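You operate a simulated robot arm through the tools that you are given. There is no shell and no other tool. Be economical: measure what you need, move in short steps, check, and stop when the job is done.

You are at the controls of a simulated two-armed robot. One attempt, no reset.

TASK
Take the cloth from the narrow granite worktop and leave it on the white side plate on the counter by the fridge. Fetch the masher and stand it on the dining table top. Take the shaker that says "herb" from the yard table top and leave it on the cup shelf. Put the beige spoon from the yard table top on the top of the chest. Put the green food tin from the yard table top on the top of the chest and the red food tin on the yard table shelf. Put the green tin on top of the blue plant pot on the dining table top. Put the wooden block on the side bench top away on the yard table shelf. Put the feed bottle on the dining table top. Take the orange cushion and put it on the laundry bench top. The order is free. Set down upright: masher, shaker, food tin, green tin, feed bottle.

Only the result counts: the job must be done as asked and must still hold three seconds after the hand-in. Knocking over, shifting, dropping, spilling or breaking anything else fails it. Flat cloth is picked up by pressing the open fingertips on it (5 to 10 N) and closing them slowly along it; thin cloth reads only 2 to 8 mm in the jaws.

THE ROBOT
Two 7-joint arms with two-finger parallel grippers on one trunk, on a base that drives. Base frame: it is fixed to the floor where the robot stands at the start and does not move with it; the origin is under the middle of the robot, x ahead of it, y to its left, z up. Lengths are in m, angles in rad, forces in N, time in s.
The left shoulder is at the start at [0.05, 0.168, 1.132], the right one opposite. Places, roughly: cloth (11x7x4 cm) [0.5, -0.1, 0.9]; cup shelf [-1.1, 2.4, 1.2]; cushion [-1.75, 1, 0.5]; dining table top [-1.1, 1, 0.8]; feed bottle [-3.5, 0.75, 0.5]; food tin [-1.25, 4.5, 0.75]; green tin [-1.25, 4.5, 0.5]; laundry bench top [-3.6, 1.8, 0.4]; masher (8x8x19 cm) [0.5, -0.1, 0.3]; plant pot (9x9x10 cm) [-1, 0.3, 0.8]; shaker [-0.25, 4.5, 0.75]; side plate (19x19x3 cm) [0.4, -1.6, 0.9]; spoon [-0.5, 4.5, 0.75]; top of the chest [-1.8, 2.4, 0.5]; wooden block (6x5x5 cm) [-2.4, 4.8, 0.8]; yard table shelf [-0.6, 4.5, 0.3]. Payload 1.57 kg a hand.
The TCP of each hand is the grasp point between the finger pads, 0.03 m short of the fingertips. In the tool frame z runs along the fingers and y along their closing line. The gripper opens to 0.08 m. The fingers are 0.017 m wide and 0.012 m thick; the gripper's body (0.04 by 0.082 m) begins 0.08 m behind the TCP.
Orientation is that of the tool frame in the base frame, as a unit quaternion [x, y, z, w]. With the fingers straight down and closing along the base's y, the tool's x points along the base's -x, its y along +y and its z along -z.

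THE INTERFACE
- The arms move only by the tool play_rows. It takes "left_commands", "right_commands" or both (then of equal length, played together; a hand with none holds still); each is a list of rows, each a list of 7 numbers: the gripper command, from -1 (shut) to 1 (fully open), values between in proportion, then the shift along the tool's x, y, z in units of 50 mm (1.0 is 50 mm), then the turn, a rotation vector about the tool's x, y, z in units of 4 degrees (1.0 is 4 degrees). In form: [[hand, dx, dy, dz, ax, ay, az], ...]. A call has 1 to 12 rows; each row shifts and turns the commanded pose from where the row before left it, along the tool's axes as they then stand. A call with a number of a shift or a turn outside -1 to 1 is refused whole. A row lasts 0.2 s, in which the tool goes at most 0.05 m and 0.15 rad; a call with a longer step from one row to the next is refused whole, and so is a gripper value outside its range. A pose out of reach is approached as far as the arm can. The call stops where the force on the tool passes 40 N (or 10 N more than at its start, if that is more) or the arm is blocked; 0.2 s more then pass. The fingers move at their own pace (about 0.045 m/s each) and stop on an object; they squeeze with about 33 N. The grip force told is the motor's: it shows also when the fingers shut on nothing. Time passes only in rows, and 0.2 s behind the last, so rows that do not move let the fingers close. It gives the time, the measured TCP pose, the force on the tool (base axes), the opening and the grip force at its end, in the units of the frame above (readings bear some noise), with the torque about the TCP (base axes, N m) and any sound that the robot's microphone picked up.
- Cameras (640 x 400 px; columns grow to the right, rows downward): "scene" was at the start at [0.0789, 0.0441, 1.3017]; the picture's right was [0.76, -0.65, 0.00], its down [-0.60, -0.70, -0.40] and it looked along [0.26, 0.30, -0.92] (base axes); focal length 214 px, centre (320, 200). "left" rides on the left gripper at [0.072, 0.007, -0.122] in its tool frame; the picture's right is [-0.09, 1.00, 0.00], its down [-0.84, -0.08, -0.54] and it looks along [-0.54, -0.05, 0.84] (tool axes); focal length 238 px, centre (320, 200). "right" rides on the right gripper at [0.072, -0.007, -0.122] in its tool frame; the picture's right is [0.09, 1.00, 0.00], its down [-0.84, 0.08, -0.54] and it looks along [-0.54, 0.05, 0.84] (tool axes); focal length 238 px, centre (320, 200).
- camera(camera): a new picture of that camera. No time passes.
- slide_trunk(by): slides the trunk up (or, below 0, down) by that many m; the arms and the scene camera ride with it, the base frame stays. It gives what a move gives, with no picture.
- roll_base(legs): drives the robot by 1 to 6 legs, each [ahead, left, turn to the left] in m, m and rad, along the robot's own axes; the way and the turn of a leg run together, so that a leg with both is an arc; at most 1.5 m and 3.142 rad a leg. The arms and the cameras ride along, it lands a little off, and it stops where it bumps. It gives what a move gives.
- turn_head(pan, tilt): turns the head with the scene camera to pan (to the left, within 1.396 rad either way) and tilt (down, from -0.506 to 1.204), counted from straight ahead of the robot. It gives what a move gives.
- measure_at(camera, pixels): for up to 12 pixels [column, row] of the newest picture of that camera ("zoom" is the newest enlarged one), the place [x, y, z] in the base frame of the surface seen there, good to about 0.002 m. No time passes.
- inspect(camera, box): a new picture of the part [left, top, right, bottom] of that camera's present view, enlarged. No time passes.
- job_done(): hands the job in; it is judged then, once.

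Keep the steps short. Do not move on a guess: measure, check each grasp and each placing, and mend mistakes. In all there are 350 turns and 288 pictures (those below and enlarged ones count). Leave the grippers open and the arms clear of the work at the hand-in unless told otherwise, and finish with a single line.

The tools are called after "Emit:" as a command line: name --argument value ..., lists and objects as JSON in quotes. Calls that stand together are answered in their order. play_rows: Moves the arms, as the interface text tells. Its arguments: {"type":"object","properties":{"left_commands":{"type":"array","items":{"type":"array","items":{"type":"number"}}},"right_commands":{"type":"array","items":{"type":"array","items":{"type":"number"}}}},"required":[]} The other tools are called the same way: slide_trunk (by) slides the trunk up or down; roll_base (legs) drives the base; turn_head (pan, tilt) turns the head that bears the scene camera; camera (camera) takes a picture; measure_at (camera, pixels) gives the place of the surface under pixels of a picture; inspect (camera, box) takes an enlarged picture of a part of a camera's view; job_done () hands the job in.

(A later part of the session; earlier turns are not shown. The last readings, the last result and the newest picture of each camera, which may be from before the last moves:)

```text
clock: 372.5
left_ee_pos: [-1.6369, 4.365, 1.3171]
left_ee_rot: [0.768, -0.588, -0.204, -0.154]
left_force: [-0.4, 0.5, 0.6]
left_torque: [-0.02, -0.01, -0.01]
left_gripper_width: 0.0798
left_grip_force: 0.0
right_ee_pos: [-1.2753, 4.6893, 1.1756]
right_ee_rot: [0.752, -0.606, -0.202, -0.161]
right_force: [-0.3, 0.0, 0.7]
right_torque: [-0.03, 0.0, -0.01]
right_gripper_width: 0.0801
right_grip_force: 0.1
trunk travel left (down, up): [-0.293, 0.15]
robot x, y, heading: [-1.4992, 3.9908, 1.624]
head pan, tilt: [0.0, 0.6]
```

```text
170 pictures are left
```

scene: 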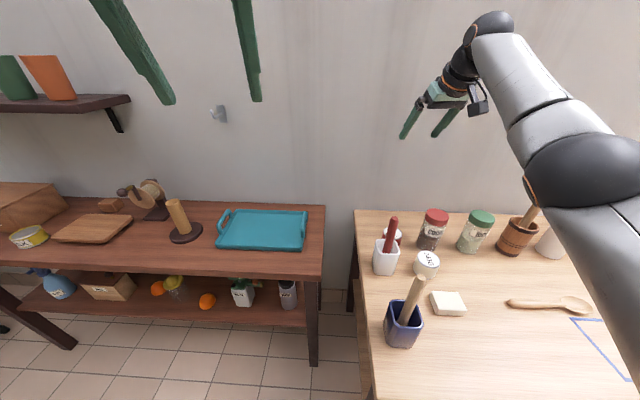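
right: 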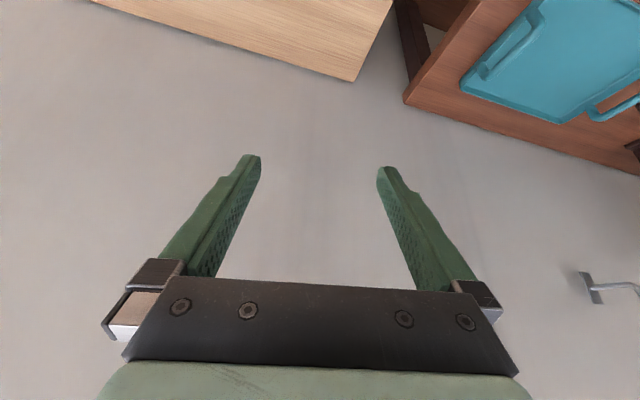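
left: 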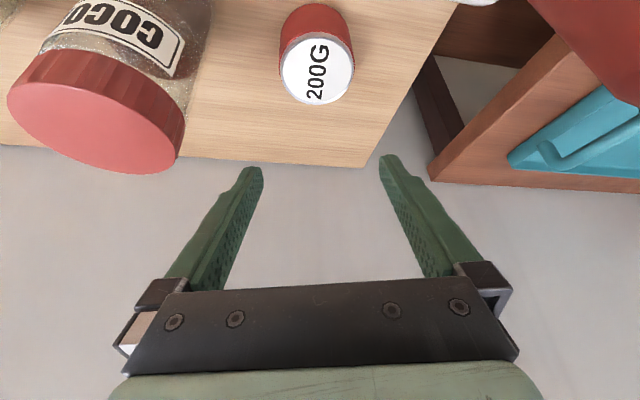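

Elbow (x≈-1.23) would pass only ~3 cm from the brush. I shift the base right 4 cm while moving the hand 4 cm left to gain room.

Emit:
play_rows --right_commands '[[1, 0, 0.8, 0, 0, 0, 0], [1, 0, 0, 0, 0, 0, 0]]'

Emit:
roll_base --legs '[[0, -0.04, 0]]'

Emit:
slide_trunk --by -0.12

Emit:
camera --camera "scene"

Emit:
camera --camera "right"

```text
clock: 373.1
left_ee_pos: [-1.6363, 4.3643, 1.3183]
left_ee_rot: [0.768, -0.587, -0.204, -0.155]
left_force: [-0.5, 0.4, -0.5]
left_torque: [-0.01, 0.03, -0.01]
left_gripper_width: 0.0801
left_grip_force: 0.0
right_ee_pos: [-1.3138, 4.6796, 1.1747]
right_ee_rot: [0.752, -0.607, -0.202, -0.162]
right_force: [0.9, -1.0, -0.6]
right_torque: [-0.02, -0.03, -0.02]
right_gripper_width: 0.08
right_grip_force: 0.0
trunk travel left (down, up): [-0.293, 0.15]
robot x, y, heading: [-1.4976, 3.9971, 1.631]
head pan, tilt: [0.0, 0.6]
```

```text
clock: 374.0
left_ee_pos: [-1.5948, 4.3664, 1.3172]
left_ee_rot: [0.767, -0.588, -0.205, -0.154]
left_force: [0.3, -0.6, -0.2]
left_torque: [0.02, 0.02, -0.01]
left_gripper_width: 0.0799
left_grip_force: 0.0
right_ee_pos: [-1.2738, 4.6815, 1.1746]
right_ee_rot: [0.752, -0.606, -0.203, -0.162]
right_force: [1.1, -0.2, 0.6]
right_torque: [-0.01, 0.03, 0.02]
right_gripper_width: 0.08
right_grip_force: 0.1
trunk travel left (down, up): [-0.293, 0.15]
robot x, y, heading: [-1.4609, 3.9963, 1.625]
head pan, tilt: [0.0, 0.6]
```

```text
clock: 375.5
left_ee_pos: [-1.5958, 4.3667, 1.1978]
left_ee_rot: [0.767, -0.588, -0.205, -0.155]
left_force: [0.4, -0.7, 1.0]
left_torque: [-0.01, 0.06, -0.02]
left_gripper_width: 0.08
left_grip_force: 0.1
right_ee_pos: [-1.2737, 4.6813, 1.0548]
right_ee_rot: [0.752, -0.606, -0.202, -0.162]
right_force: [-0.4, 0.4, 0.2]
right_torque: [0.0, 0.01, 0.0]
right_gripper_width: 0.0799
right_grip_force: 0.0
trunk travel left (down, up): [-0.173, 0.27]
robot x, y, heading: [-1.4603, 3.9934, 1.632]
head pan, tilt: [0.0, 0.6]
```

```text
169 pictures are left
```

scene: 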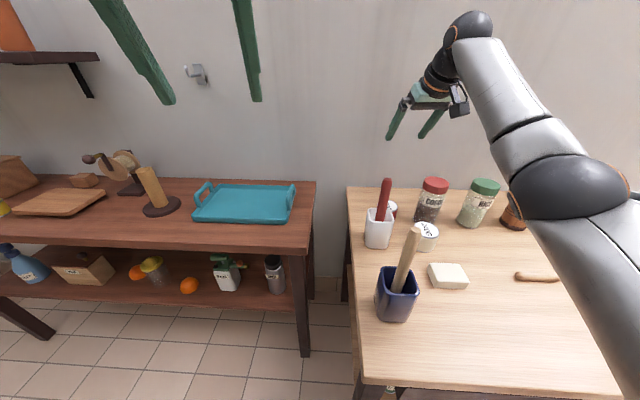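

```text
168 pictures are left
```

right: 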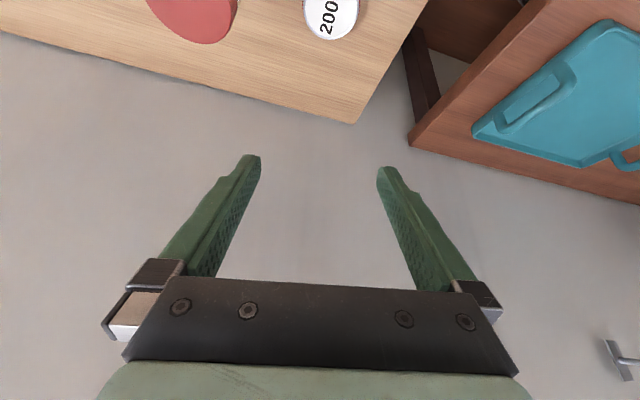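

Emit:
measure_at --camera "scene" --pixels '[[520, 190], [500, 130], [560, 260], [600, 340], [415, 232], [455, 45], [388, 180], [384, 205], [427, 230]]'

```text
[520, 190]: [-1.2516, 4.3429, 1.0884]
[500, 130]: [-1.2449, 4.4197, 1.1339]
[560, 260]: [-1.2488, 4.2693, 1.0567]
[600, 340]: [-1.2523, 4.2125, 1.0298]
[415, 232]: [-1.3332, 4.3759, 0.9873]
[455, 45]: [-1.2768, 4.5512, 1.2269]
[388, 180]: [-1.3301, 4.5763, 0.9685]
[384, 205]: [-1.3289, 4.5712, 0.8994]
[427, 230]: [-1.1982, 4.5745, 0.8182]
```

Clearances: elbow 6 cm from the brush, wrist 4 cm from the pestle. I lower the trunk fully (−0.17) and look.

Emit:
slide_trunk --by -0.17

Emit:
camera --camera "right"

Emit:
camera --camera "scene"

```text
clock: 377.4
left_ee_pos: [-1.5952, 4.3661, 1.0264]
left_ee_rot: [0.767, -0.588, -0.204, -0.154]
left_force: [0.5, 0.1, 0.0]
left_torque: [0.01, -0.05, -0.05]
left_gripper_width: 0.08
left_grip_force: 0.1
right_ee_pos: [-1.2742, 4.6824, 0.8866]
right_ee_rot: [0.752, -0.606, -0.202, -0.162]
right_force: [-0.1, 0.6, 0.1]
right_torque: [0.03, -0.02, -0.01]
right_gripper_width: 0.08
right_grip_force: 0.0
trunk travel left (down, up): [-0.003, 0.44]
robot x, y, heading: [-1.4571, 3.9956, 1.629]
head pan, tilt: [0.0, 0.6]
```

```text
167 pictures are left
```

right: 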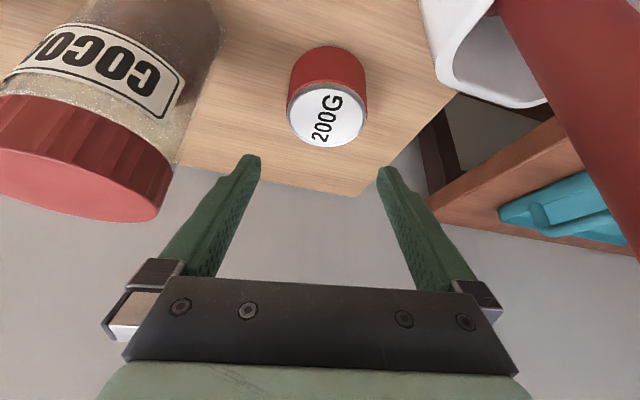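

```text
166 pictures are left
```

scene: 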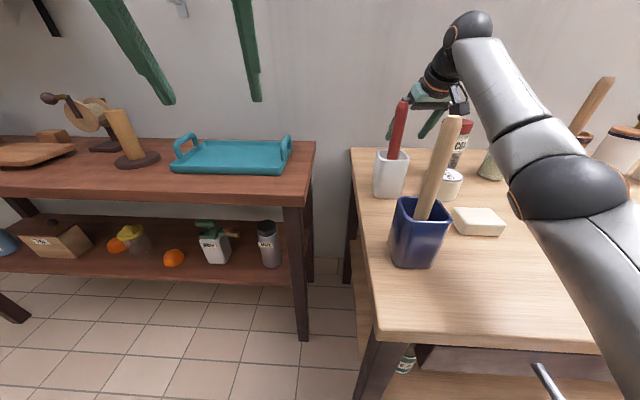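

Emit:
measure_at --camera "right" --pixels '[[326, 120], [300, 118], [352, 118], [327, 60], [325, 145], [580, 120], [545, 60], [620, 230], [150, 190], [325, 105]]'

```text
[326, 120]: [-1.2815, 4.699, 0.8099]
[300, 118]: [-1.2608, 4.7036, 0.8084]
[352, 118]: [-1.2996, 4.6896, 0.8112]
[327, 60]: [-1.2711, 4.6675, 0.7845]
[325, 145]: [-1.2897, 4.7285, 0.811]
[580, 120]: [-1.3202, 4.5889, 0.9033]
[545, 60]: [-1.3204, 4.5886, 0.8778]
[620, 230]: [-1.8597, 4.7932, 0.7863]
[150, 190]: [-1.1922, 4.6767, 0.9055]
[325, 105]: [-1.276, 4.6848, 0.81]
```

Tin centre [-1.279,4.699]. I move 17 mm forward and then down 85 mm in small rows.

Emit:
play_rows --right_commands '[[1, -0.29, 0, 0.17, 0, 0, 0], [1, 0.25, 0, 0.43, 0, 0, 0], [1, 0.25, 0, 0.43, 0, 0, 0], [1, 0.2, 0, 0.35, 0, 0, 0], [1, 0.15, 0, 0.26, 0, 0, 0], [1, 0, 0, 0, 0, 0, 0]]'

Emit:
camera --camera "right"

```text
clock: 378.8
left_ee_pos: [-1.5963, 4.3668, 1.0272]
left_ee_rot: [0.768, -0.587, -0.204, -0.153]
left_force: [0.3, -0.1, 0.7]
left_torque: [0.0, 0.0, 0.0]
left_gripper_width: 0.0799
left_grip_force: 0.0
right_ee_pos: [-1.2783, 4.6926, 0.798]
right_ee_rot: [0.752, -0.606, -0.202, -0.161]
right_force: [-0.4, -0.7, 0.6]
right_torque: [-0.01, 0.02, 0.01]
right_gripper_width: 0.0801
right_grip_force: 0.0
right hand out of reach, approached as far as the arm can: row 1
trunk travel left (down, up): [-0.003, 0.44]
robot x, y, heading: [-1.4594, 3.9941, 1.627]
head pan, tilt: [0.0, 0.6]
```

```text
165 pictures are left
```

right: 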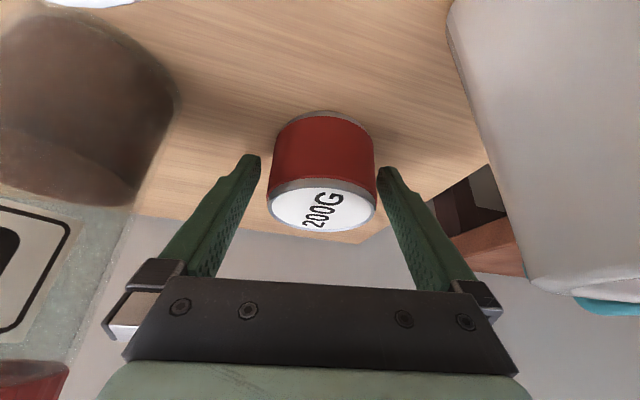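

The red tin lies between the fingers. Close and lift by trunk.

Emit:
play_rows --right_commands '[[-1, 0, 0, 0, 0, 0, 0], [-1, 0, 0, 0, 0, 0, 0], [-1, 0, 0, 0, 0, 0, 0], [-1, 0, 0, 0, 0, 0, 0], [-1, -0.2, 0, -0.35, 0, 0, 0], [-1, 0, 0, 0, 0, 0, 0]]'

Emit:
slide_trunk --by 0.27

Emit:
camera --camera "right"

Emit:
camera --camera "scene"

```text
clock: 380.2
left_ee_pos: [-1.5965, 4.3669, 1.0267]
left_ee_rot: [0.768, -0.587, -0.203, -0.153]
left_force: [1.0, 0.7, -0.2]
left_torque: [0.04, 0.0, 0.02]
left_gripper_width: 0.08
left_grip_force: 0.0
right_ee_pos: [-1.2774, 4.6937, 0.8174]
right_ee_rot: [0.752, -0.606, -0.202, -0.161]
right_force: [0.6, -0.8, -2.0]
right_torque: [0.0, 0.02, -0.01]
right_gripper_width: 0.0646
right_grip_force: 32.6
trunk travel left (down, up): [-0.003, 0.44]
robot x, y, heading: [-1.4605, 3.9953, 1.627]
head pan, tilt: [0.0, 0.6]
```

```text
clock: 383.0
left_ee_pos: [-1.5961, 4.3673, 1.2969]
left_ee_rot: [0.768, -0.588, -0.203, -0.153]
left_force: [0.4, -0.1, 0.2]
left_torque: [-0.01, 0.02, 0.02]
left_gripper_width: 0.0799
left_grip_force: 0.1
right_ee_pos: [-1.2772, 4.6938, 1.088]
right_ee_rot: [0.752, -0.606, -0.202, -0.161]
right_force: [-0.5, -0.5, -1.2]
right_torque: [-0.05, -0.03, -0.01]
right_gripper_width: 0.0643
right_grip_force: 33.4
trunk travel left (down, up): [-0.273, 0.17]
robot x, y, heading: [-1.4567, 3.9949, 1.634]
head pan, tilt: [0.0, 0.6]
```

```text
164 pictures are left
```

right: 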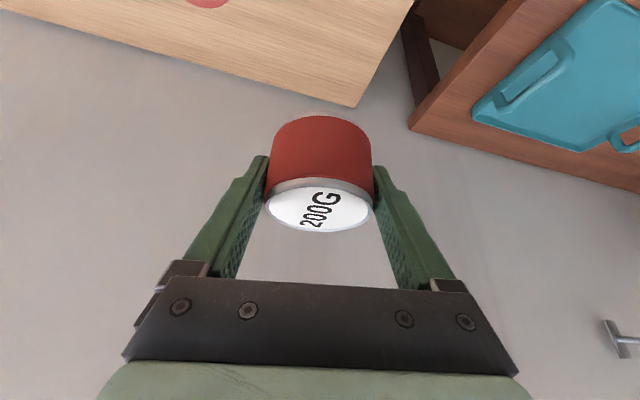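

```text
163 pictures are left
```

scene: 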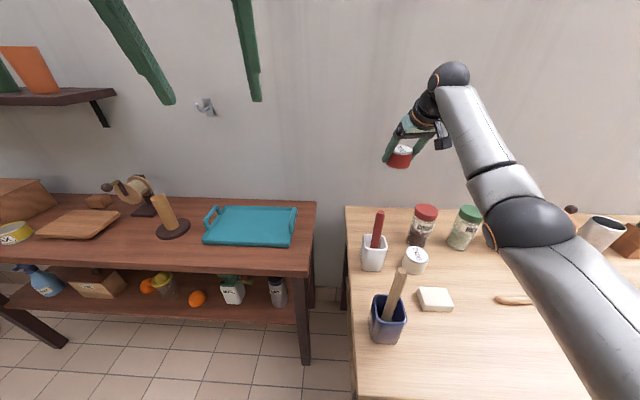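

Red tin held (64 mm). Now back off and look at the shelf below the table.

Emit:
roll_base --legs '[[-0.55, 0, 0], [0, -0.45, 0]]'

Emit:
slide_trunk --by -0.27

Emit:
turn_head --pan -0.1 --tilt 0.75

Emit:
camera --camera "scene"

```text
clock: 388.6
left_ee_pos: [-1.1046, 3.8298, 1.2973]
left_ee_rot: [0.767, -0.588, -0.204, -0.154]
left_force: [-0.5, 0.7, 0.7]
left_torque: [0.06, 0.01, 0.03]
left_gripper_width: 0.0798
left_grip_force: 0.0
right_ee_pos: [-0.7853, 4.1552, 1.0885]
right_ee_rot: [0.751, -0.608, -0.202, -0.162]
right_force: [0.4, -0.3, -2.4]
right_torque: [-0.02, 0.06, 0.03]
right_gripper_width: 0.0645
right_grip_force: 33.0
trunk travel left (down, up): [-0.273, 0.17]
robot x, y, heading: [-0.9674, 3.4597, 1.622]
head pan, tilt: [0.0, 0.6]
```

```text
clock: 391.3
left_ee_pos: [-1.1064, 3.8292, 1.0276]
left_ee_rot: [0.767, -0.588, -0.204, -0.154]
left_force: [0.6, -0.2, -0.8]
left_torque: [-0.01, 0.01, 0.0]
left_gripper_width: 0.08
left_grip_force: 0.1
right_ee_pos: [-0.7848, 4.1557, 0.8188]
right_ee_rot: [0.75, -0.608, -0.202, -0.163]
right_force: [0.0, 0.2, -1.8]
right_torque: [0.01, 0.01, -0.03]
right_gripper_width: 0.0641
right_grip_force: 33.0
trunk travel left (down, up): [-0.003, 0.44]
robot x, y, heading: [-0.9701, 3.4588, 1.619]
head pan, tilt: [0.0, 0.6]
```

```text
clock: 392.0
left_ee_pos: [-1.1055, 3.829, 1.0269]
left_ee_rot: [0.767, -0.588, -0.203, -0.154]
left_force: [-0.1, 0.4, 0.3]
left_torque: [-0.01, 0.01, 0.0]
left_gripper_width: 0.08
left_grip_force: 0.1
right_ee_pos: [-0.7845, 4.1561, 0.8187]
right_ee_rot: [0.751, -0.608, -0.202, -0.161]
right_force: [-0.4, 0.3, -1.6]
right_torque: [-0.01, -0.01, -0.03]
right_gripper_width: 0.0643
right_grip_force: 32.4
trunk travel left (down, up): [-0.003, 0.44]
robot x, y, heading: [-0.9688, 3.4564, 1.628]
head pan, tilt: [-0.099, 0.75]
```

```text
162 pictures are left
```

scene: 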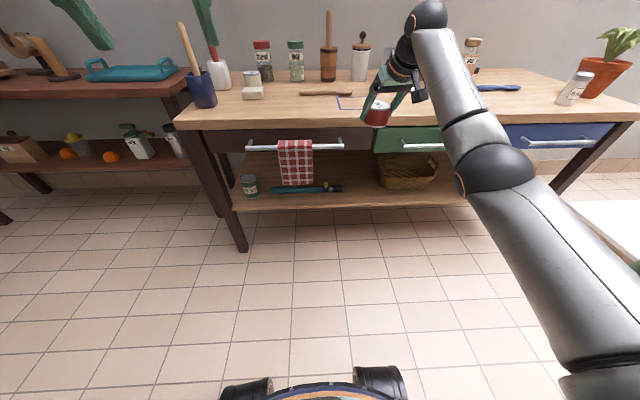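

Emit:
measure_at --camera "scene" --pixels '[[240, 390], [380, 375], [310, 395], [265, 195], [350, 200], [340, 175], [365, 190], [250, 185], [290, 190], [400, 175], [320, 207], [440, 200]]'

Emit:
inspect --camera "scene" --box '[220, 120, 480, 240]'

```text
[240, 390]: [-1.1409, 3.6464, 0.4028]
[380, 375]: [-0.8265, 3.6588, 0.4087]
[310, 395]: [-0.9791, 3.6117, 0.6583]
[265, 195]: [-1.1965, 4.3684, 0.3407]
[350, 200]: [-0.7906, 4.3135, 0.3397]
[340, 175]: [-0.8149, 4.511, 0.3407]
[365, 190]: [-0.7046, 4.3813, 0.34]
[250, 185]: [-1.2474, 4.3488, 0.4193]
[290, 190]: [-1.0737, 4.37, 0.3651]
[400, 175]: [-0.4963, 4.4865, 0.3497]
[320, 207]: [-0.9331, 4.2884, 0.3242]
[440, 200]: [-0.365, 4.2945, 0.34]
```

```text
2.46 times, centred on (350, 180) of scene
```

zoom: 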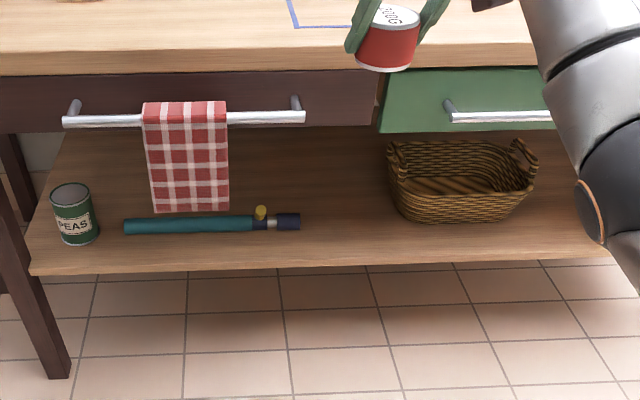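

Shelf surface is z=0.34; free spot between the torch and basket at about [-0.74,4.37]. I pull the right hand back, un-yaw it, then lower it in front of the table.

Emit:
play_rows --right_commands '[[-1, 0.866, 0, -0.5, 0, 0, 0], [-1, 0.866, 0, -0.5, 0, 0, 0], [-1, 0.866, 0, -0.5, 0, 0, 0], [-1, 0.866, 0, -0.5, 0, 0, 0], [-1, 0, 0, 0, 0.5, 0, 0.866], [-1, 0, 0, 0, 0.5, 0, 0.866], [-1, 0, 0, 0, 0.5, 0, 0.866], [-1, 0.5, 0, 0.866, 0, 0, 0], [-1, 0.5, 0, 0.866, 0, 0, 0], [-1, 0.5, 0, 0.866, 0, 0, 0], [-1, 0.5, 0, 0.866, 0, 0, 0], [-1, 0, 0, 0, 0, 0, 0]]'

```text
clock: 394.6
left_ee_pos: [-1.1061, 3.8292, 1.0271]
left_ee_rot: [0.767, -0.588, -0.203, -0.154]
left_force: [-0.9, 0.2, 0.3]
left_torque: [0.01, 0.03, 0.02]
left_gripper_width: 0.0802
left_grip_force: 0.1
right_ee_pos: [-0.7434, 3.9595, 0.6167]
right_ee_rot: [0.683, -0.683, -0.184, -0.182]
right_force: [-0.2, -0.7, -1.7]
right_torque: [-0.05, 0.0, -0.03]
right_gripper_width: 0.0643
right_grip_force: 33.5
trunk travel left (down, up): [-0.003, 0.44]
robot x, y, heading: [-0.9717, 3.4587, 1.621]
head pan, tilt: [-0.099, 0.75]
```

Emit:
play_rows --right_commands '[[-1, 0.5, 0, 0.866, 0, 0, 0], [-1, 0.5, 0, 0.866, 0, 0, 0], [-1, 0.5, 0, 0.866, 0, 0, 0], [-1, 0.5, 0, 0.866, 0, 0, 0], [-1, 0, 0, 0, 0, 0, 0]]'

Emit:
camera --camera "scene"

```text
clock: 395.8
left_ee_pos: [-1.1066, 3.8281, 1.0277]
left_ee_rot: [0.768, -0.588, -0.204, -0.154]
left_force: [-0.4, -0.3, 0.8]
left_torque: [-0.01, 0.0, -0.02]
left_gripper_width: 0.0801
left_grip_force: 0.1
right_ee_pos: [-0.7443, 3.9612, 0.4186]
right_ee_rot: [0.684, -0.682, -0.184, -0.183]
right_force: [1.1, 0.3, -3.2]
right_torque: [0.01, 0.01, 0.0]
right_gripper_width: 0.0646
right_grip_force: 32.5
trunk travel left (down, up): [-0.003, 0.44]
robot x, y, heading: [-0.9715, 3.4585, 1.621]
head pan, tilt: [-0.099, 0.75]
```

```text
160 pictures are left
```

scene: 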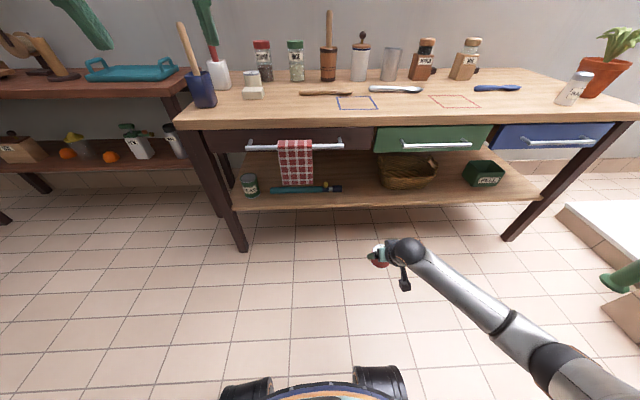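

The arm is low and well placed. I check the wrist's top height and positions against the drawers.

Emit:
measure_at --camera "scene" --pixels '[[405, 243], [430, 255], [470, 290], [520, 330], [375, 250], [345, 152], [400, 150], [372, 140], [360, 190], [335, 187], [380, 180]]'

```text
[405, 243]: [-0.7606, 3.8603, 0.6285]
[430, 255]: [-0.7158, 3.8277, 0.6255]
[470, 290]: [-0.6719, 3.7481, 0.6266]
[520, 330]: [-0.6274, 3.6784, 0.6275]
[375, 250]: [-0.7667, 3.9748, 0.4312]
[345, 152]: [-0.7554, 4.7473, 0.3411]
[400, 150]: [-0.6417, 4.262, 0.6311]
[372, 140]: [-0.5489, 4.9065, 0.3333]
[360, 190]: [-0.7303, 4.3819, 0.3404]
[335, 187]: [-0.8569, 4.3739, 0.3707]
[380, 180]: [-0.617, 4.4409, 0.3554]
```

Wrist top will be at ~0.60 with drawers' underside at ~0.63. I lower 2.7 cm, strafe right 3 cm, and drive in 0.30, then check.

Emit:
play_rows --right_commands '[[-1, 0.27, 0, 0.47, 0, 0, 0], [-1, 0, 0, 0, 0, 0, 0]]'

Emit:
roll_base --legs '[[0, -0.035, 0], [0.27, 0, 0]]'

Emit:
camera --camera "right"

Emit:
camera --camera "scene"

```text
clock: 396.4
left_ee_pos: [-1.1051, 3.8291, 1.0278]
left_ee_rot: [0.768, -0.587, -0.204, -0.153]
left_force: [0.6, 0.3, -0.5]
left_torque: [-0.03, -0.03, 0.01]
left_gripper_width: 0.0799
left_grip_force: 0.2
right_ee_pos: [-0.7456, 3.9603, 0.3905]
right_ee_rot: [0.684, -0.682, -0.184, -0.182]
right_force: [0.0, -0.3, -1.0]
right_torque: [-0.06, 0.0, 0.03]
right_gripper_width: 0.0643
right_grip_force: 33.2
trunk travel left (down, up): [-0.003, 0.44]
robot x, y, heading: [-0.9697, 3.4591, 1.623]
head pan, tilt: [-0.099, 0.75]
```

```text
clock: 398.8
left_ee_pos: [-1.0883, 4.1004, 1.0273]
left_ee_rot: [0.768, -0.586, -0.205, -0.155]
left_force: [-0.2, 0.2, -0.2]
left_torque: [-0.02, 0.0, 0.01]
left_gripper_width: 0.0799
left_grip_force: 0.0
right_ee_pos: [-0.7281, 4.2333, 0.3908]
right_ee_rot: [0.685, -0.681, -0.185, -0.181]
right_force: [0.0, -1.1, -1.3]
right_torque: [-0.01, 0.02, -0.02]
right_gripper_width: 0.0643
right_grip_force: 33.4
trunk travel left (down, up): [-0.003, 0.44]
robot x, y, heading: [-0.9508, 3.726, 1.628]
head pan, tilt: [-0.099, 0.75]
```

```text
159 pictures are left
```

right: 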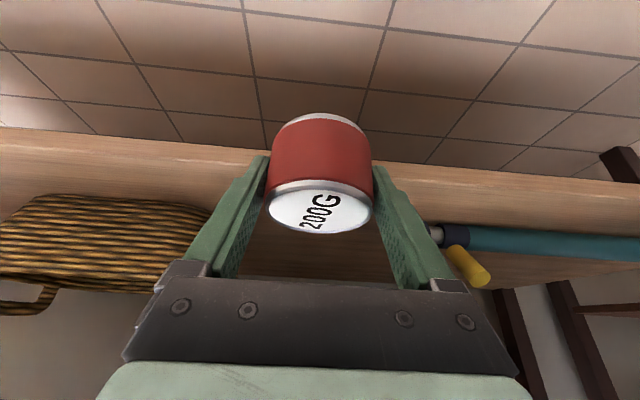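

```text
158 pictures are left
```

scene: 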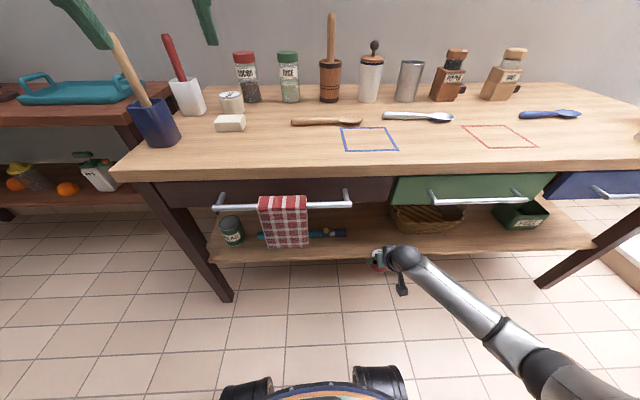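

On course. Ahead 0.115 more.

Emit:
roll_base --legs '[[0.115, 0, 0]]'

Emit:
camera --camera "right"

Emit:
inspect --camera "scene" --box '[300, 170, 500, 320]'

```text
clock: 400.0
left_ee_pos: [-1.0948, 4.2162, 1.0274]
left_ee_rot: [0.769, -0.586, -0.204, -0.154]
left_force: [-0.6, 0.4, -0.2]
left_torque: [-0.03, 0.0, 0.03]
left_gripper_width: 0.0799
left_grip_force: 0.1
right_ee_pos: [-0.7345, 4.3481, 0.3904]
right_ee_rot: [0.686, -0.68, -0.183, -0.181]
right_force: [-0.3, -0.2, -1.9]
right_torque: [-0.02, -0.01, -0.04]
right_gripper_width: 0.0642
right_grip_force: 32.9
trunk travel left (down, up): [-0.003, 0.44]
robot x, y, heading: [-0.9631, 3.8463, 1.629]
head pan, tilt: [-0.099, 0.75]
```

```text
157 pictures are left
```

right: 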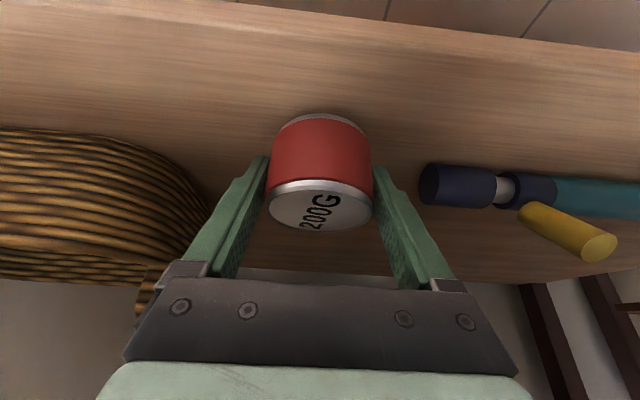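

```text
2.67 times, centred on (400, 245) of scene
```

zoom: 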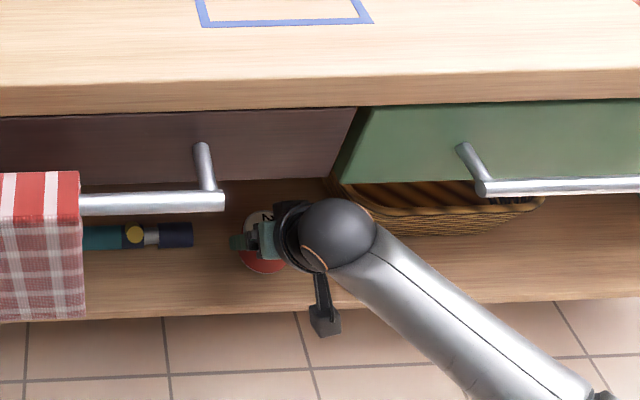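

Tin is over the shelf. Lower ~12 mm to contact.

Emit:
play_rows --right_commands '[[-1, 0.06, 0, 0.1, 0, 0, 0], [-1, 0.04, 0, 0.07, 0, 0, 0], [-1, 0.03, 0, 0.05, 0, 0, 0], [-1, 0, 0, 0, 0, 0, 0]]'

```text
clock: 401.0
left_ee_pos: [-1.0942, 4.2141, 1.0275]
left_ee_rot: [0.769, -0.586, -0.205, -0.154]
left_force: [-0.1, -0.9, 0.3]
left_torque: [0.01, -0.03, 0.02]
left_gripper_width: 0.0801
left_grip_force: 0.1
right_ee_pos: [-0.7359, 4.3486, 0.377]
right_ee_rot: [0.685, -0.68, -0.185, -0.182]
right_force: [-0.9, -0.1, 0.0]
right_torque: [-0.12, 0.01, 0.0]
right_gripper_width: 0.0641
right_grip_force: 32.9
trunk travel left (down, up): [-0.003, 0.44]
robot x, y, heading: [-0.957, 3.8475, 1.628]
head pan, tilt: [-0.099, 0.75]
```

Touching lightly. Open, then withdraw backwards (horizontally, staying below the drawers).

Emit:
play_rows --right_commands '[[-1, 0.012, 0, 0.02, 0, 0, 0], [0.8, 0, 0, 0, 0, 0, 0], [1, 0, 0, 0, 0, 0, 0], [1, 0, 0, 0, 0, 0, 0], [1, 0, 0, -0.2, 0, 0, 0], [1, 0.3, 0, -0.2, 0, 0, 0], [1, 0.6, 0, -0.4, 0, 0, 0], [1, 0.8, 0, -0.46, 0, 0, 0], [1, 0, 0, 0, 0, 0, 0]]'

Emit:
camera --camera "right"

```text
clock: 403.0
left_ee_pos: [-1.0951, 4.2141, 1.0265]
left_ee_rot: [0.769, -0.586, -0.205, -0.154]
left_force: [-0.8, 0.1, 0.4]
left_torque: [0.0, 0.01, -0.01]
left_gripper_width: 0.0798
left_grip_force: 0.1
right_ee_pos: [-0.7333, 4.245, 0.3882]
right_ee_rot: [0.686, -0.681, -0.183, -0.181]
right_force: [-0.5, 0.8, -0.7]
right_torque: [0.0, 0.01, 0.02]
right_gripper_width: 0.0801
right_grip_force: 0.1
trunk travel left (down, up): [-0.003, 0.44]
robot x, y, heading: [-0.9589, 3.8448, 1.634]
head pan, tilt: [-0.099, 0.75]
```

```text
155 pictures are left
```

right: 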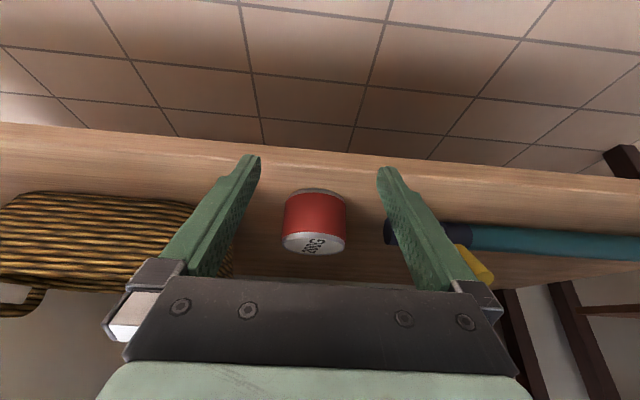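

The red tin stands on the shelf. Next, the wooden block. I back off, raise the trunk, and go left to view the side bench.

Emit:
roll_base --legs '[[-0.35, 0, 0]]'

Emit:
slide_trunk --by 0.3

Emit:
roll_base --legs '[[0, 1.2, 0]]'

Emit:
turn_head --pan 0.1 --tilt 0.55

Emit:
camera --camera "scene"

```text
clock: 405.3
left_ee_pos: [-1.0748, 3.866, 1.0273]
left_ee_rot: [0.77, -0.585, -0.205, -0.154]
left_force: [0.3, -0.4, -0.3]
left_torque: [0.01, 0.01, 0.02]
left_gripper_width: 0.0798
left_grip_force: 0.0
right_ee_pos: [-0.7132, 3.8972, 0.3886]
right_ee_rot: [0.687, -0.679, -0.184, -0.18]
right_force: [-1.3, 1.0, -0.1]
right_torque: [-0.05, 0.01, 0.01]
right_gripper_width: 0.0799
right_grip_force: 0.0
trunk travel left (down, up): [-0.003, 0.44]
robot x, y, heading: [-0.9366, 3.4951, 1.629]
head pan, tilt: [-0.099, 0.75]
```

```text
clock: 408.3
left_ee_pos: [-1.0752, 3.866, 1.3278]
left_ee_rot: [0.77, -0.584, -0.205, -0.154]
left_force: [-0.2, 0.1, -0.6]
left_torque: [-0.02, -0.03, -0.01]
left_gripper_width: 0.08
left_grip_force: 0.2
right_ee_pos: [-0.7136, 3.8965, 0.6875]
right_ee_rot: [0.687, -0.68, -0.183, -0.182]
right_force: [-0.1, 0.2, -0.4]
right_torque: [0.01, 0.0, 0.03]
right_gripper_width: 0.0802
right_grip_force: 0.0
trunk travel left (down, up): [-0.303, 0.14]
robot x, y, heading: [-0.9404, 3.4921, 1.633]
head pan, tilt: [-0.099, 0.75]
```

```text
clock: 414.4
left_ee_pos: [-2.2749, 3.7866, 1.3268]
left_ee_rot: [0.771, -0.583, -0.205, -0.153]
left_force: [0.0, 0.4, 0.4]
left_torque: [-0.02, -0.02, 0.02]
left_gripper_width: 0.0798
left_grip_force: 0.1
right_ee_pos: [-1.9147, 3.82, 0.6875]
right_ee_rot: [0.689, -0.678, -0.184, -0.18]
right_force: [0.3, -0.7, 0.3]
right_torque: [0.0, 0.0, -0.03]
right_gripper_width: 0.0802
right_grip_force: 0.0
trunk travel left (down, up): [-0.303, 0.14]
robot x, y, heading: [-2.1352, 3.4181, 1.636]
head pan, tilt: [-0.099, 0.75]
```

```text
clock: 415.1
left_ee_pos: [-2.2757, 3.7867, 1.3278]
left_ee_rot: [0.772, -0.582, -0.206, -0.153]
left_force: [0.0, -0.3, 0.4]
left_torque: [0.02, -0.01, -0.01]
left_gripper_width: 0.0802
left_grip_force: 0.0
right_ee_pos: [-1.9146, 3.8192, 0.6889]
right_ee_rot: [0.689, -0.677, -0.184, -0.18]
right_force: [-0.7, -0.1, -1.2]
right_torque: [0.02, -0.04, -0.01]
right_gripper_width: 0.0801
right_grip_force: 0.2
trunk travel left (down, up): [-0.303, 0.14]
robot x, y, heading: [-2.1302, 3.4203, 1.639]
head pan, tilt: [0.099, 0.55]
```

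```text
154 pictures are left
```

scene: 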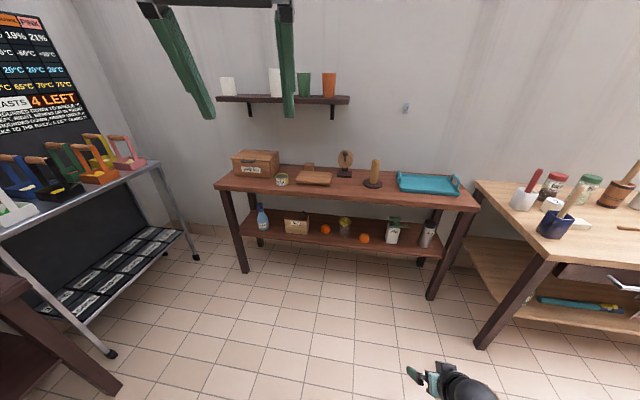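

Emit:
inspect --camera "scene" --box '[220, 130, 400, 210]'

Emit:
measure_at --camera "scene" --pixels '[[310, 167], [313, 178], [300, 180], [330, 180], [305, 166], [315, 166], [345, 172], [282, 180], [255, 160], [330, 190], [275, 190], [345, 155]]'

```text
3.56 times, centred on (310, 170) of scene
```

zoom: 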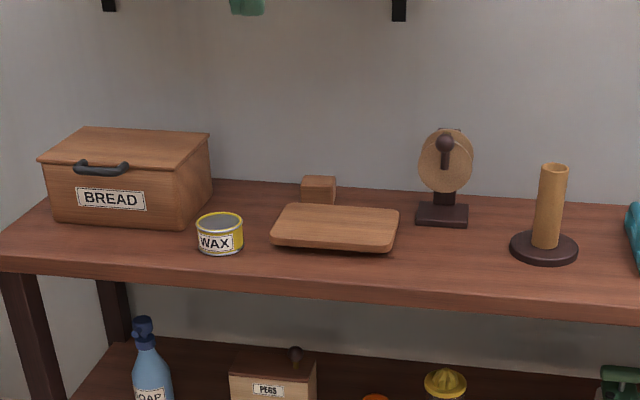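

```text
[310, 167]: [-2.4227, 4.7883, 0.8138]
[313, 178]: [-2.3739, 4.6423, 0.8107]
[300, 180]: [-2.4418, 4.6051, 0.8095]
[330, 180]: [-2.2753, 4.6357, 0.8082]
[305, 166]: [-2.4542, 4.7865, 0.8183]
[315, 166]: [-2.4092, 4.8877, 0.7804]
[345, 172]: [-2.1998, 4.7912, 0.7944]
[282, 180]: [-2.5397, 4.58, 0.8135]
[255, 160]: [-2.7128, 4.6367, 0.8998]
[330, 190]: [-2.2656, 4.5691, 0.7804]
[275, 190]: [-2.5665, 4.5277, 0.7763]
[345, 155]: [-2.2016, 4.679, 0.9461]
```

The block is at about [-2.43,4.81], behind the cutting board, top z≈0.83. I raise the right hand out of the way, straighten the left tool's yaw, and fix the heading.

Emit:
play_rows --right_commands '[[1, -0.5, 0, -0.866, 0, 0, 0], [1, -0.5, 0, -0.866, 0, 0, 0], [1, -0.5, 0, -0.866, 0, 0, 0], [1, -0.5, 0, -0.866, 0, 0, 0], [1, -0.5, 0, -0.866, 0, 0, 0], [1, -0.5, 0, -0.866, 0, 0, 0], [1, -0.5, 0, -0.866, 0, 0, 0], [1, -0.5, 0, -0.866, 0, 0, 0], [1, 0, 0, 0, 0, 0, 0]]' --left_commands '[[1, 0, 0, 0, 0.5, 0, 0.866], [1, 0, 0, 0, 0.5, 0, 0.866], [1, 0, 0, 0, 0.5, 0, 0.866], [1, 0.45, 0, 0.78, 0, 0, 0], [1, 0.45, 0, 0.78, 0, 0, 0], [1, -0.8, 0, 0.45, 0, 0, 0], [1, -0.8, 0, 0.45, 0, 0, 0], [1, -0.8, 0, 0.45, 0, 0, 0], [1, 0, 0, 0, 0, 0, 0]]'

Emit:
roll_base --legs '[[0, 0, -0.068], [0, 0.1, 0]]'

```text
clock: 417.1
left_ee_pos: [-2.2868, 3.9238, 1.2354]
left_ee_rot: [0.707, -0.66, -0.187, -0.174]
left_force: [0.0, 0.6, -0.9]
left_torque: [-0.02, -0.02, 0.0]
left_gripper_width: 0.0797
left_grip_force: 0.0
right_ee_pos: [-1.9141, 3.8186, 1.0904]
right_ee_rot: [0.689, -0.678, -0.184, -0.18]
right_force: [-0.8, 0.0, 0.2]
right_torque: [0.0, -0.03, 0.01]
right_gripper_width: 0.0798
right_grip_force: 0.1
trunk travel left (down, up): [-0.303, 0.14]
robot x, y, heading: [-2.1306, 3.4171, 1.64]
head pan, tilt: [0.099, 0.55]
```

```text
clock: 418.7
left_ee_pos: [-2.3538, 3.931, 1.2363]
left_ee_rot: [0.684, -0.683, -0.182, -0.18]
left_force: [-0.9, -0.2, -0.5]
left_torque: [-0.01, -0.01, -0.03]
left_gripper_width: 0.0802
left_grip_force: 0.0
right_ee_pos: [-1.9908, 3.8027, 1.0901]
right_ee_rot: [-0.666, 0.7, 0.178, 0.186]
right_force: [-0.6, 0.1, 0.3]
right_torque: [-0.02, -0.01, 0.0]
right_gripper_width: 0.0802
right_grip_force: 0.2
trunk travel left (down, up): [-0.303, 0.14]
robot x, y, heading: [-2.2365, 3.4182, 1.572]
head pan, tilt: [0.099, 0.55]
```

Emit:
camera --camera "scene"

Emit:
measure_at --camera "scene" --pixels '[[320, 100], [345, 100], [300, 102], [345, 95]]'

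```text
152 pictures are left
```

scene: 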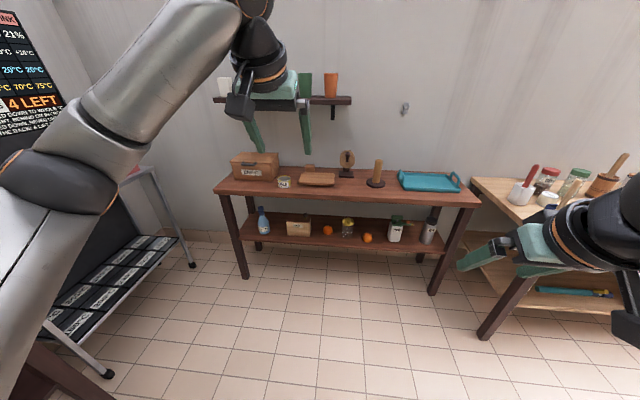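

```text
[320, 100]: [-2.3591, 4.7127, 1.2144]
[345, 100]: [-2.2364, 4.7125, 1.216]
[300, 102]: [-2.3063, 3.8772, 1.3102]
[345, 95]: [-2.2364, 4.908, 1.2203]
```

Wall-shelf front edge is y=4.71, z≈1.2, so I'll approach under it at TCP z≈0.88. First retract/raise the right hand, then lower the trunk.

Emit:
play_rows --right_commands '[[1, 0.8, 0, -0.5, 0, 0, 0], [1, 0.8, 0, -0.5, 0, 0, 0], [1, -0.5, 0, -0.86, 0, 0, 0], [1, -0.5, 0, -0.86, 0, 0, 0], [1, -0.5, 0, -0.86, 0, 0, 0], [1, -0.5, 0, -0.86, 0, 0, 0], [1, 0, 0, 0, 0, 0, 0]]'

Emit:
slide_trunk --by -0.3

Emit:
play_rows --left_commands '[[1, 0.6, 0, 1.0, 0, 0, 0]]'

```text
clock: 420.3
left_ee_pos: [-2.3536, 3.9317, 1.2359]
left_ee_rot: [0.685, -0.683, -0.182, -0.179]
left_force: [-0.1, -0.2, 0.3]
left_torque: [0.02, -0.01, 0.04]
left_gripper_width: 0.0799
left_grip_force: 0.1
right_ee_pos: [-1.9918, 3.7269, 1.3084]
right_ee_rot: [-0.666, 0.7, 0.178, 0.186]
right_force: [-0.3, -0.4, -0.6]
right_torque: [0.01, -0.03, -0.01]
right_gripper_width: 0.08
right_grip_force: 0.1
right hand out of reach, approached as far as the arm can: row 2
trunk travel left (down, up): [-0.303, 0.14]
robot x, y, heading: [-2.2372, 3.418, 1.573]
head pan, tilt: [0.099, 0.55]
```

```text
clock: 423.3
left_ee_pos: [-2.3536, 3.9316, 0.9368]
left_ee_rot: [0.685, -0.683, -0.181, -0.18]
left_force: [-0.7, 0.2, -0.3]
left_torque: [0.0, 0.03, 0.01]
left_gripper_width: 0.0797
left_grip_force: 0.0
right_ee_pos: [-1.9923, 3.7266, 1.0073]
right_ee_rot: [-0.666, 0.7, 0.179, 0.186]
right_force: [-0.3, 0.2, 0.7]
right_torque: [-0.02, -0.02, 0.03]
right_gripper_width: 0.08
right_grip_force: 0.0
trunk travel left (down, up): [-0.003, 0.44]
robot x, y, heading: [-2.2344, 3.4177, 1.569]
head pan, tilt: [0.099, 0.55]
```

```text
refused: row 1 steps farther than a row can; nothing moved
```

Emit:
play_rows --left_commands '[[1, -0.8, 0, 0.46, 0, 0, 0], [1, -0.8, 0, 0.46, 0, 0, 0], [1, 0.28, 0, 0.5, 0, 0, 0], [1, 0.28, 0, 0.5, 0, 0, 0], [1, 0, 0, 0, 0, 0, 0]]'

Emit:
roll_base --legs '[[0, 0.076, 0], [0.55, 0, 0]]'

Emit:
camera --camera "left"

Emit:
camera --camera "scene"

```text
clock: 424.5
left_ee_pos: [-2.3549, 4.0254, 0.8794]
left_ee_rot: [0.684, -0.683, -0.182, -0.18]
left_force: [-1.2, -0.9, -0.2]
left_torque: [-0.04, 0.01, 0.01]
left_gripper_width: 0.0801
left_grip_force: 0.1
right_ee_pos: [-1.9921, 3.7268, 1.0079]
right_ee_rot: [-0.666, 0.7, 0.178, 0.186]
right_force: [0.1, -0.2, 0.5]
right_torque: [-0.01, 0.01, 0.01]
right_gripper_width: 0.0802
right_grip_force: 0.0
trunk travel left (down, up): [-0.003, 0.44]
robot x, y, heading: [-2.2324, 3.4212, 1.569]
head pan, tilt: [0.099, 0.55]
```

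```text
clock: 428.3
left_ee_pos: [-2.4279, 4.5677, 0.88]
left_ee_rot: [-0.683, 0.685, 0.181, 0.18]
left_force: [-1.4, 0.5, 0.2]
left_torque: [0.03, -0.07, -0.02]
left_gripper_width: 0.0801
left_grip_force: 0.1
right_ee_pos: [-2.0676, 4.2669, 1.0074]
right_ee_rot: [-0.665, 0.701, 0.178, 0.186]
right_force: [0.4, 0.1, -0.2]
right_torque: [0.02, 0.01, 0.03]
right_gripper_width: 0.0801
right_grip_force: 0.0
trunk travel left (down, up): [-0.003, 0.44]
robot x, y, heading: [-2.31, 3.9577, 1.568]
head pan, tilt: [0.099, 0.55]
```

```text
151 pictures are left
```

left: 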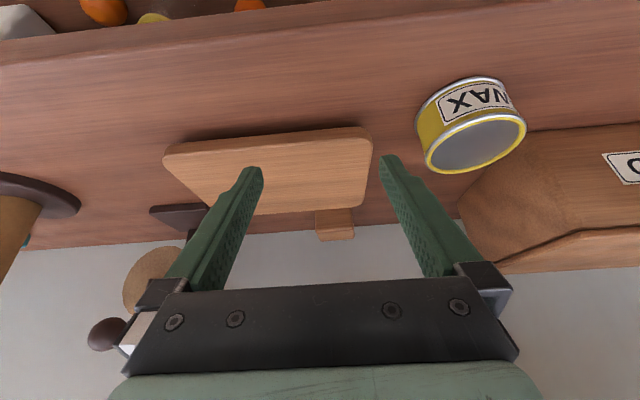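

```text
150 pictures are left
```

scene: 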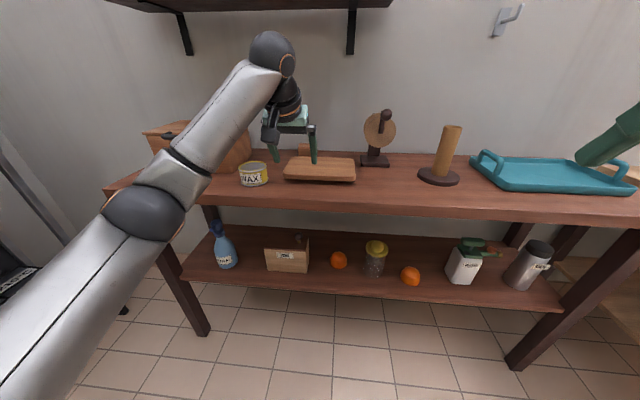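

Emit:
measure_at --camera "left" --pixels '[[335, 220], [320, 218], [352, 218], [335, 236], [350, 130], [180, 160], [205, 215], [330, 243]]'

Emit:
measure_at --camera "scene" --pixels '[[285, 45], [245, 70], [180, 160], [150, 200], [235, 150], [175, 130], [305, 150]]'

```text
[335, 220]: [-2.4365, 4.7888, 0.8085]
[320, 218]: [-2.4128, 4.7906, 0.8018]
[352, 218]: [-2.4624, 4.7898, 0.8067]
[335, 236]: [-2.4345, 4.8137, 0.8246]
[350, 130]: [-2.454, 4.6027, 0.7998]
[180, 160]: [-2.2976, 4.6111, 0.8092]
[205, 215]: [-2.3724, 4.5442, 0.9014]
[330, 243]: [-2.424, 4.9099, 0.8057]
```

```text
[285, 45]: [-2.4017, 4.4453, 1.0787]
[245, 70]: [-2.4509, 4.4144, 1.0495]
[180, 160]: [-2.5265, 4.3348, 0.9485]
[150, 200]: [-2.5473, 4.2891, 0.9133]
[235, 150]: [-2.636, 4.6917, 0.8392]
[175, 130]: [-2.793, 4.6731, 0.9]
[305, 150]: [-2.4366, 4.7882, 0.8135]
```

Block centre is [-2.436,4.813]. The elbow would come near the wax tin at this trunk height, so I raise the trunk 0.2 and compensate by lowering the arm.

Emit:
slide_trunk --by 0.22

Emit:
play_rows --left_commands '[[1, 0.45, 0, 0.78, 0, 0, 0], [1, 0.45, 0, 0.78, 0, 0, 0], [1, 0.45, 0, 0.78, 0, 0, 0], [1, 0.45, 0, 0.78, 0, 0, 0], [1, 0.35, 0, 0.6, 0, 0, 0], [1, 0, 0, 0, 0, 0, 0]]'

Emit:
camera --camera "scene"

```text
clock: 430.6
left_ee_pos: [-2.4276, 4.5668, 1.0988]
left_ee_rot: [-0.683, 0.684, 0.182, 0.18]
left_force: [0.2, 0.1, 0.4]
left_torque: [-0.01, 0.0, 0.01]
left_gripper_width: 0.08
left_grip_force: 0.0
right_ee_pos: [-2.0672, 4.2668, 1.2276]
right_ee_rot: [-0.665, 0.701, 0.178, 0.187]
right_force: [-0.3, -0.8, 0.2]
right_torque: [0.01, 0.02, -0.01]
right_gripper_width: 0.0799
right_grip_force: 0.1
trunk travel left (down, up): [-0.223, 0.22]
robot x, y, heading: [-2.3122, 3.9582, 1.572]
head pan, tilt: [0.099, 0.55]
```

```text
clock: 432.0
left_ee_pos: [-2.4289, 4.564, 0.8843]
left_ee_rot: [-0.683, 0.684, 0.182, 0.181]
left_force: [0.1, 0.9, -0.7]
left_torque: [0.04, -0.06, 0.03]
left_gripper_width: 0.0802
left_grip_force: 0.1
right_ee_pos: [-2.0673, 4.2671, 1.2275]
right_ee_rot: [-0.664, 0.702, 0.177, 0.187]
right_force: [0.1, -0.6, -0.2]
right_torque: [0.0, 0.01, -0.03]
right_gripper_width: 0.0798
right_grip_force: 0.0
trunk travel left (down, up): [-0.223, 0.22]
robot x, y, heading: [-2.3117, 3.9578, 1.568]
head pan, tilt: [0.099, 0.55]
```

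```text
149 pictures are left
```

scene: 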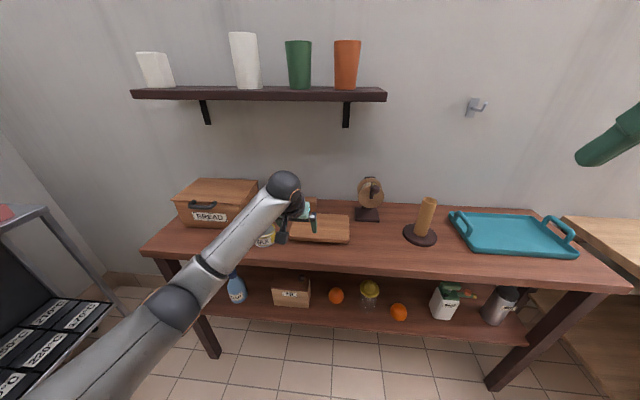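

Emit:
measure_at --camera "scene" --pixels '[[285, 180], [255, 210], [215, 255], [170, 295], [130, 340], [265, 240], [185, 320]]'

```text
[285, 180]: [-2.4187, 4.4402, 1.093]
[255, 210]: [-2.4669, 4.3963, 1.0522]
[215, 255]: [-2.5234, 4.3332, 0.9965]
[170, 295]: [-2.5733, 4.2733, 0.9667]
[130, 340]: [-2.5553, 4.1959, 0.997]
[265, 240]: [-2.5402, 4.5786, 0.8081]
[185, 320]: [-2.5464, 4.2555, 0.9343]
```

Elbow's underside is now ~0.85, above the bench and wax tin. I drive ahead 0.245.

Emit:
roll_base --legs '[[0.245, 0, 0]]'

Emit:
camera --camera "left"

```text
clock: 433.8
left_ee_pos: [-2.4296, 4.8104, 0.8854]
left_ee_rot: [0.684, -0.683, -0.181, -0.18]
left_force: [0.1, 1.2, -0.2]
left_torque: [-0.03, 0.01, -0.02]
left_gripper_width: 0.0802
left_grip_force: 0.0
right_ee_pos: [-2.0678, 4.5131, 1.2286]
right_ee_rot: [-0.665, 0.7, 0.179, 0.187]
right_force: [-0.1, 0.3, -0.4]
right_torque: [-0.03, 0.03, 0.0]
right_gripper_width: 0.08
right_grip_force: 0.1
trunk travel left (down, up): [-0.223, 0.22]
robot x, y, heading: [-2.3115, 4.2043, 1.571]
head pan, tilt: [0.099, 0.55]
```

```text
148 pictures are left
```

left: 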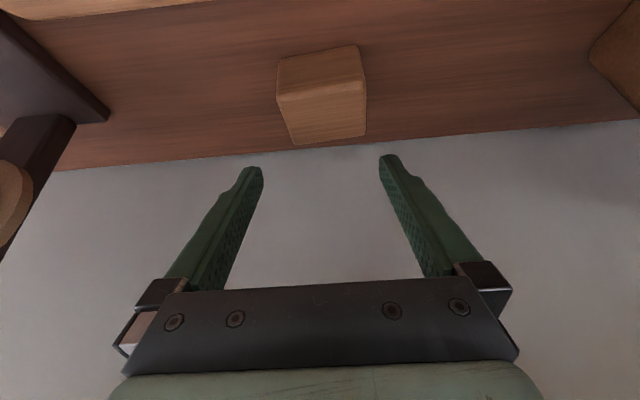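

Lower 7 cm onto the block with a 6 mm left correction, close, and lift.

Emit:
play_rows --left_commands '[[1, 0, 0.12, 0, 0, 0, 0], [1, 0.25, 0, 0.43, 0, 0, 0], [1, 0.25, 0, 0.43, 0, 0, 0], [1, 0.2, 0, 0.35, 0, 0, 0], [1, 0, 0, 0, 0, 0, 0], [-1, 0, 0, 0, 0, 0, 0], [-1, 0, 0, 0, 0, 0, 0], [-1, 0, 0, 0, 0, 0, 0], [-1, 0, 0, 0, 0, 0, 0], [-1, -0.25, 0, -0.43, 0, 0, 0], [-1, -0.25, 0, -0.43, 0, 0, 0], [-1, 0, 0, 0, 0, 0, 0]]'

Emit:
camera --camera "left"

```text
clock: 436.4
left_ee_pos: [-2.4336, 4.8099, 0.8646]
left_ee_rot: [-0.684, 0.684, 0.181, 0.18]
left_force: [0.2, -0.5, -0.6]
left_torque: [0.03, 0.0, -0.02]
left_gripper_width: 0.0594
left_grip_force: 33.1
right_ee_pos: [-2.0684, 4.5128, 1.2282]
right_ee_rot: [-0.665, 0.701, 0.178, 0.187]
right_force: [-0.8, -0.6, -0.1]
right_torque: [0.0, 0.03, 0.0]
right_gripper_width: 0.0799
right_grip_force: 0.1
trunk travel left (down, up): [-0.223, 0.22]
robot x, y, heading: [-2.3062, 4.2047, 1.572]
head pan, tilt: [0.099, 0.55]
```

```text
147 pictures are left
```

left: 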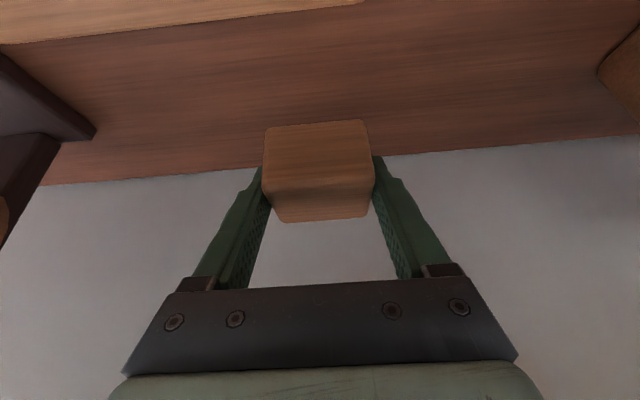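

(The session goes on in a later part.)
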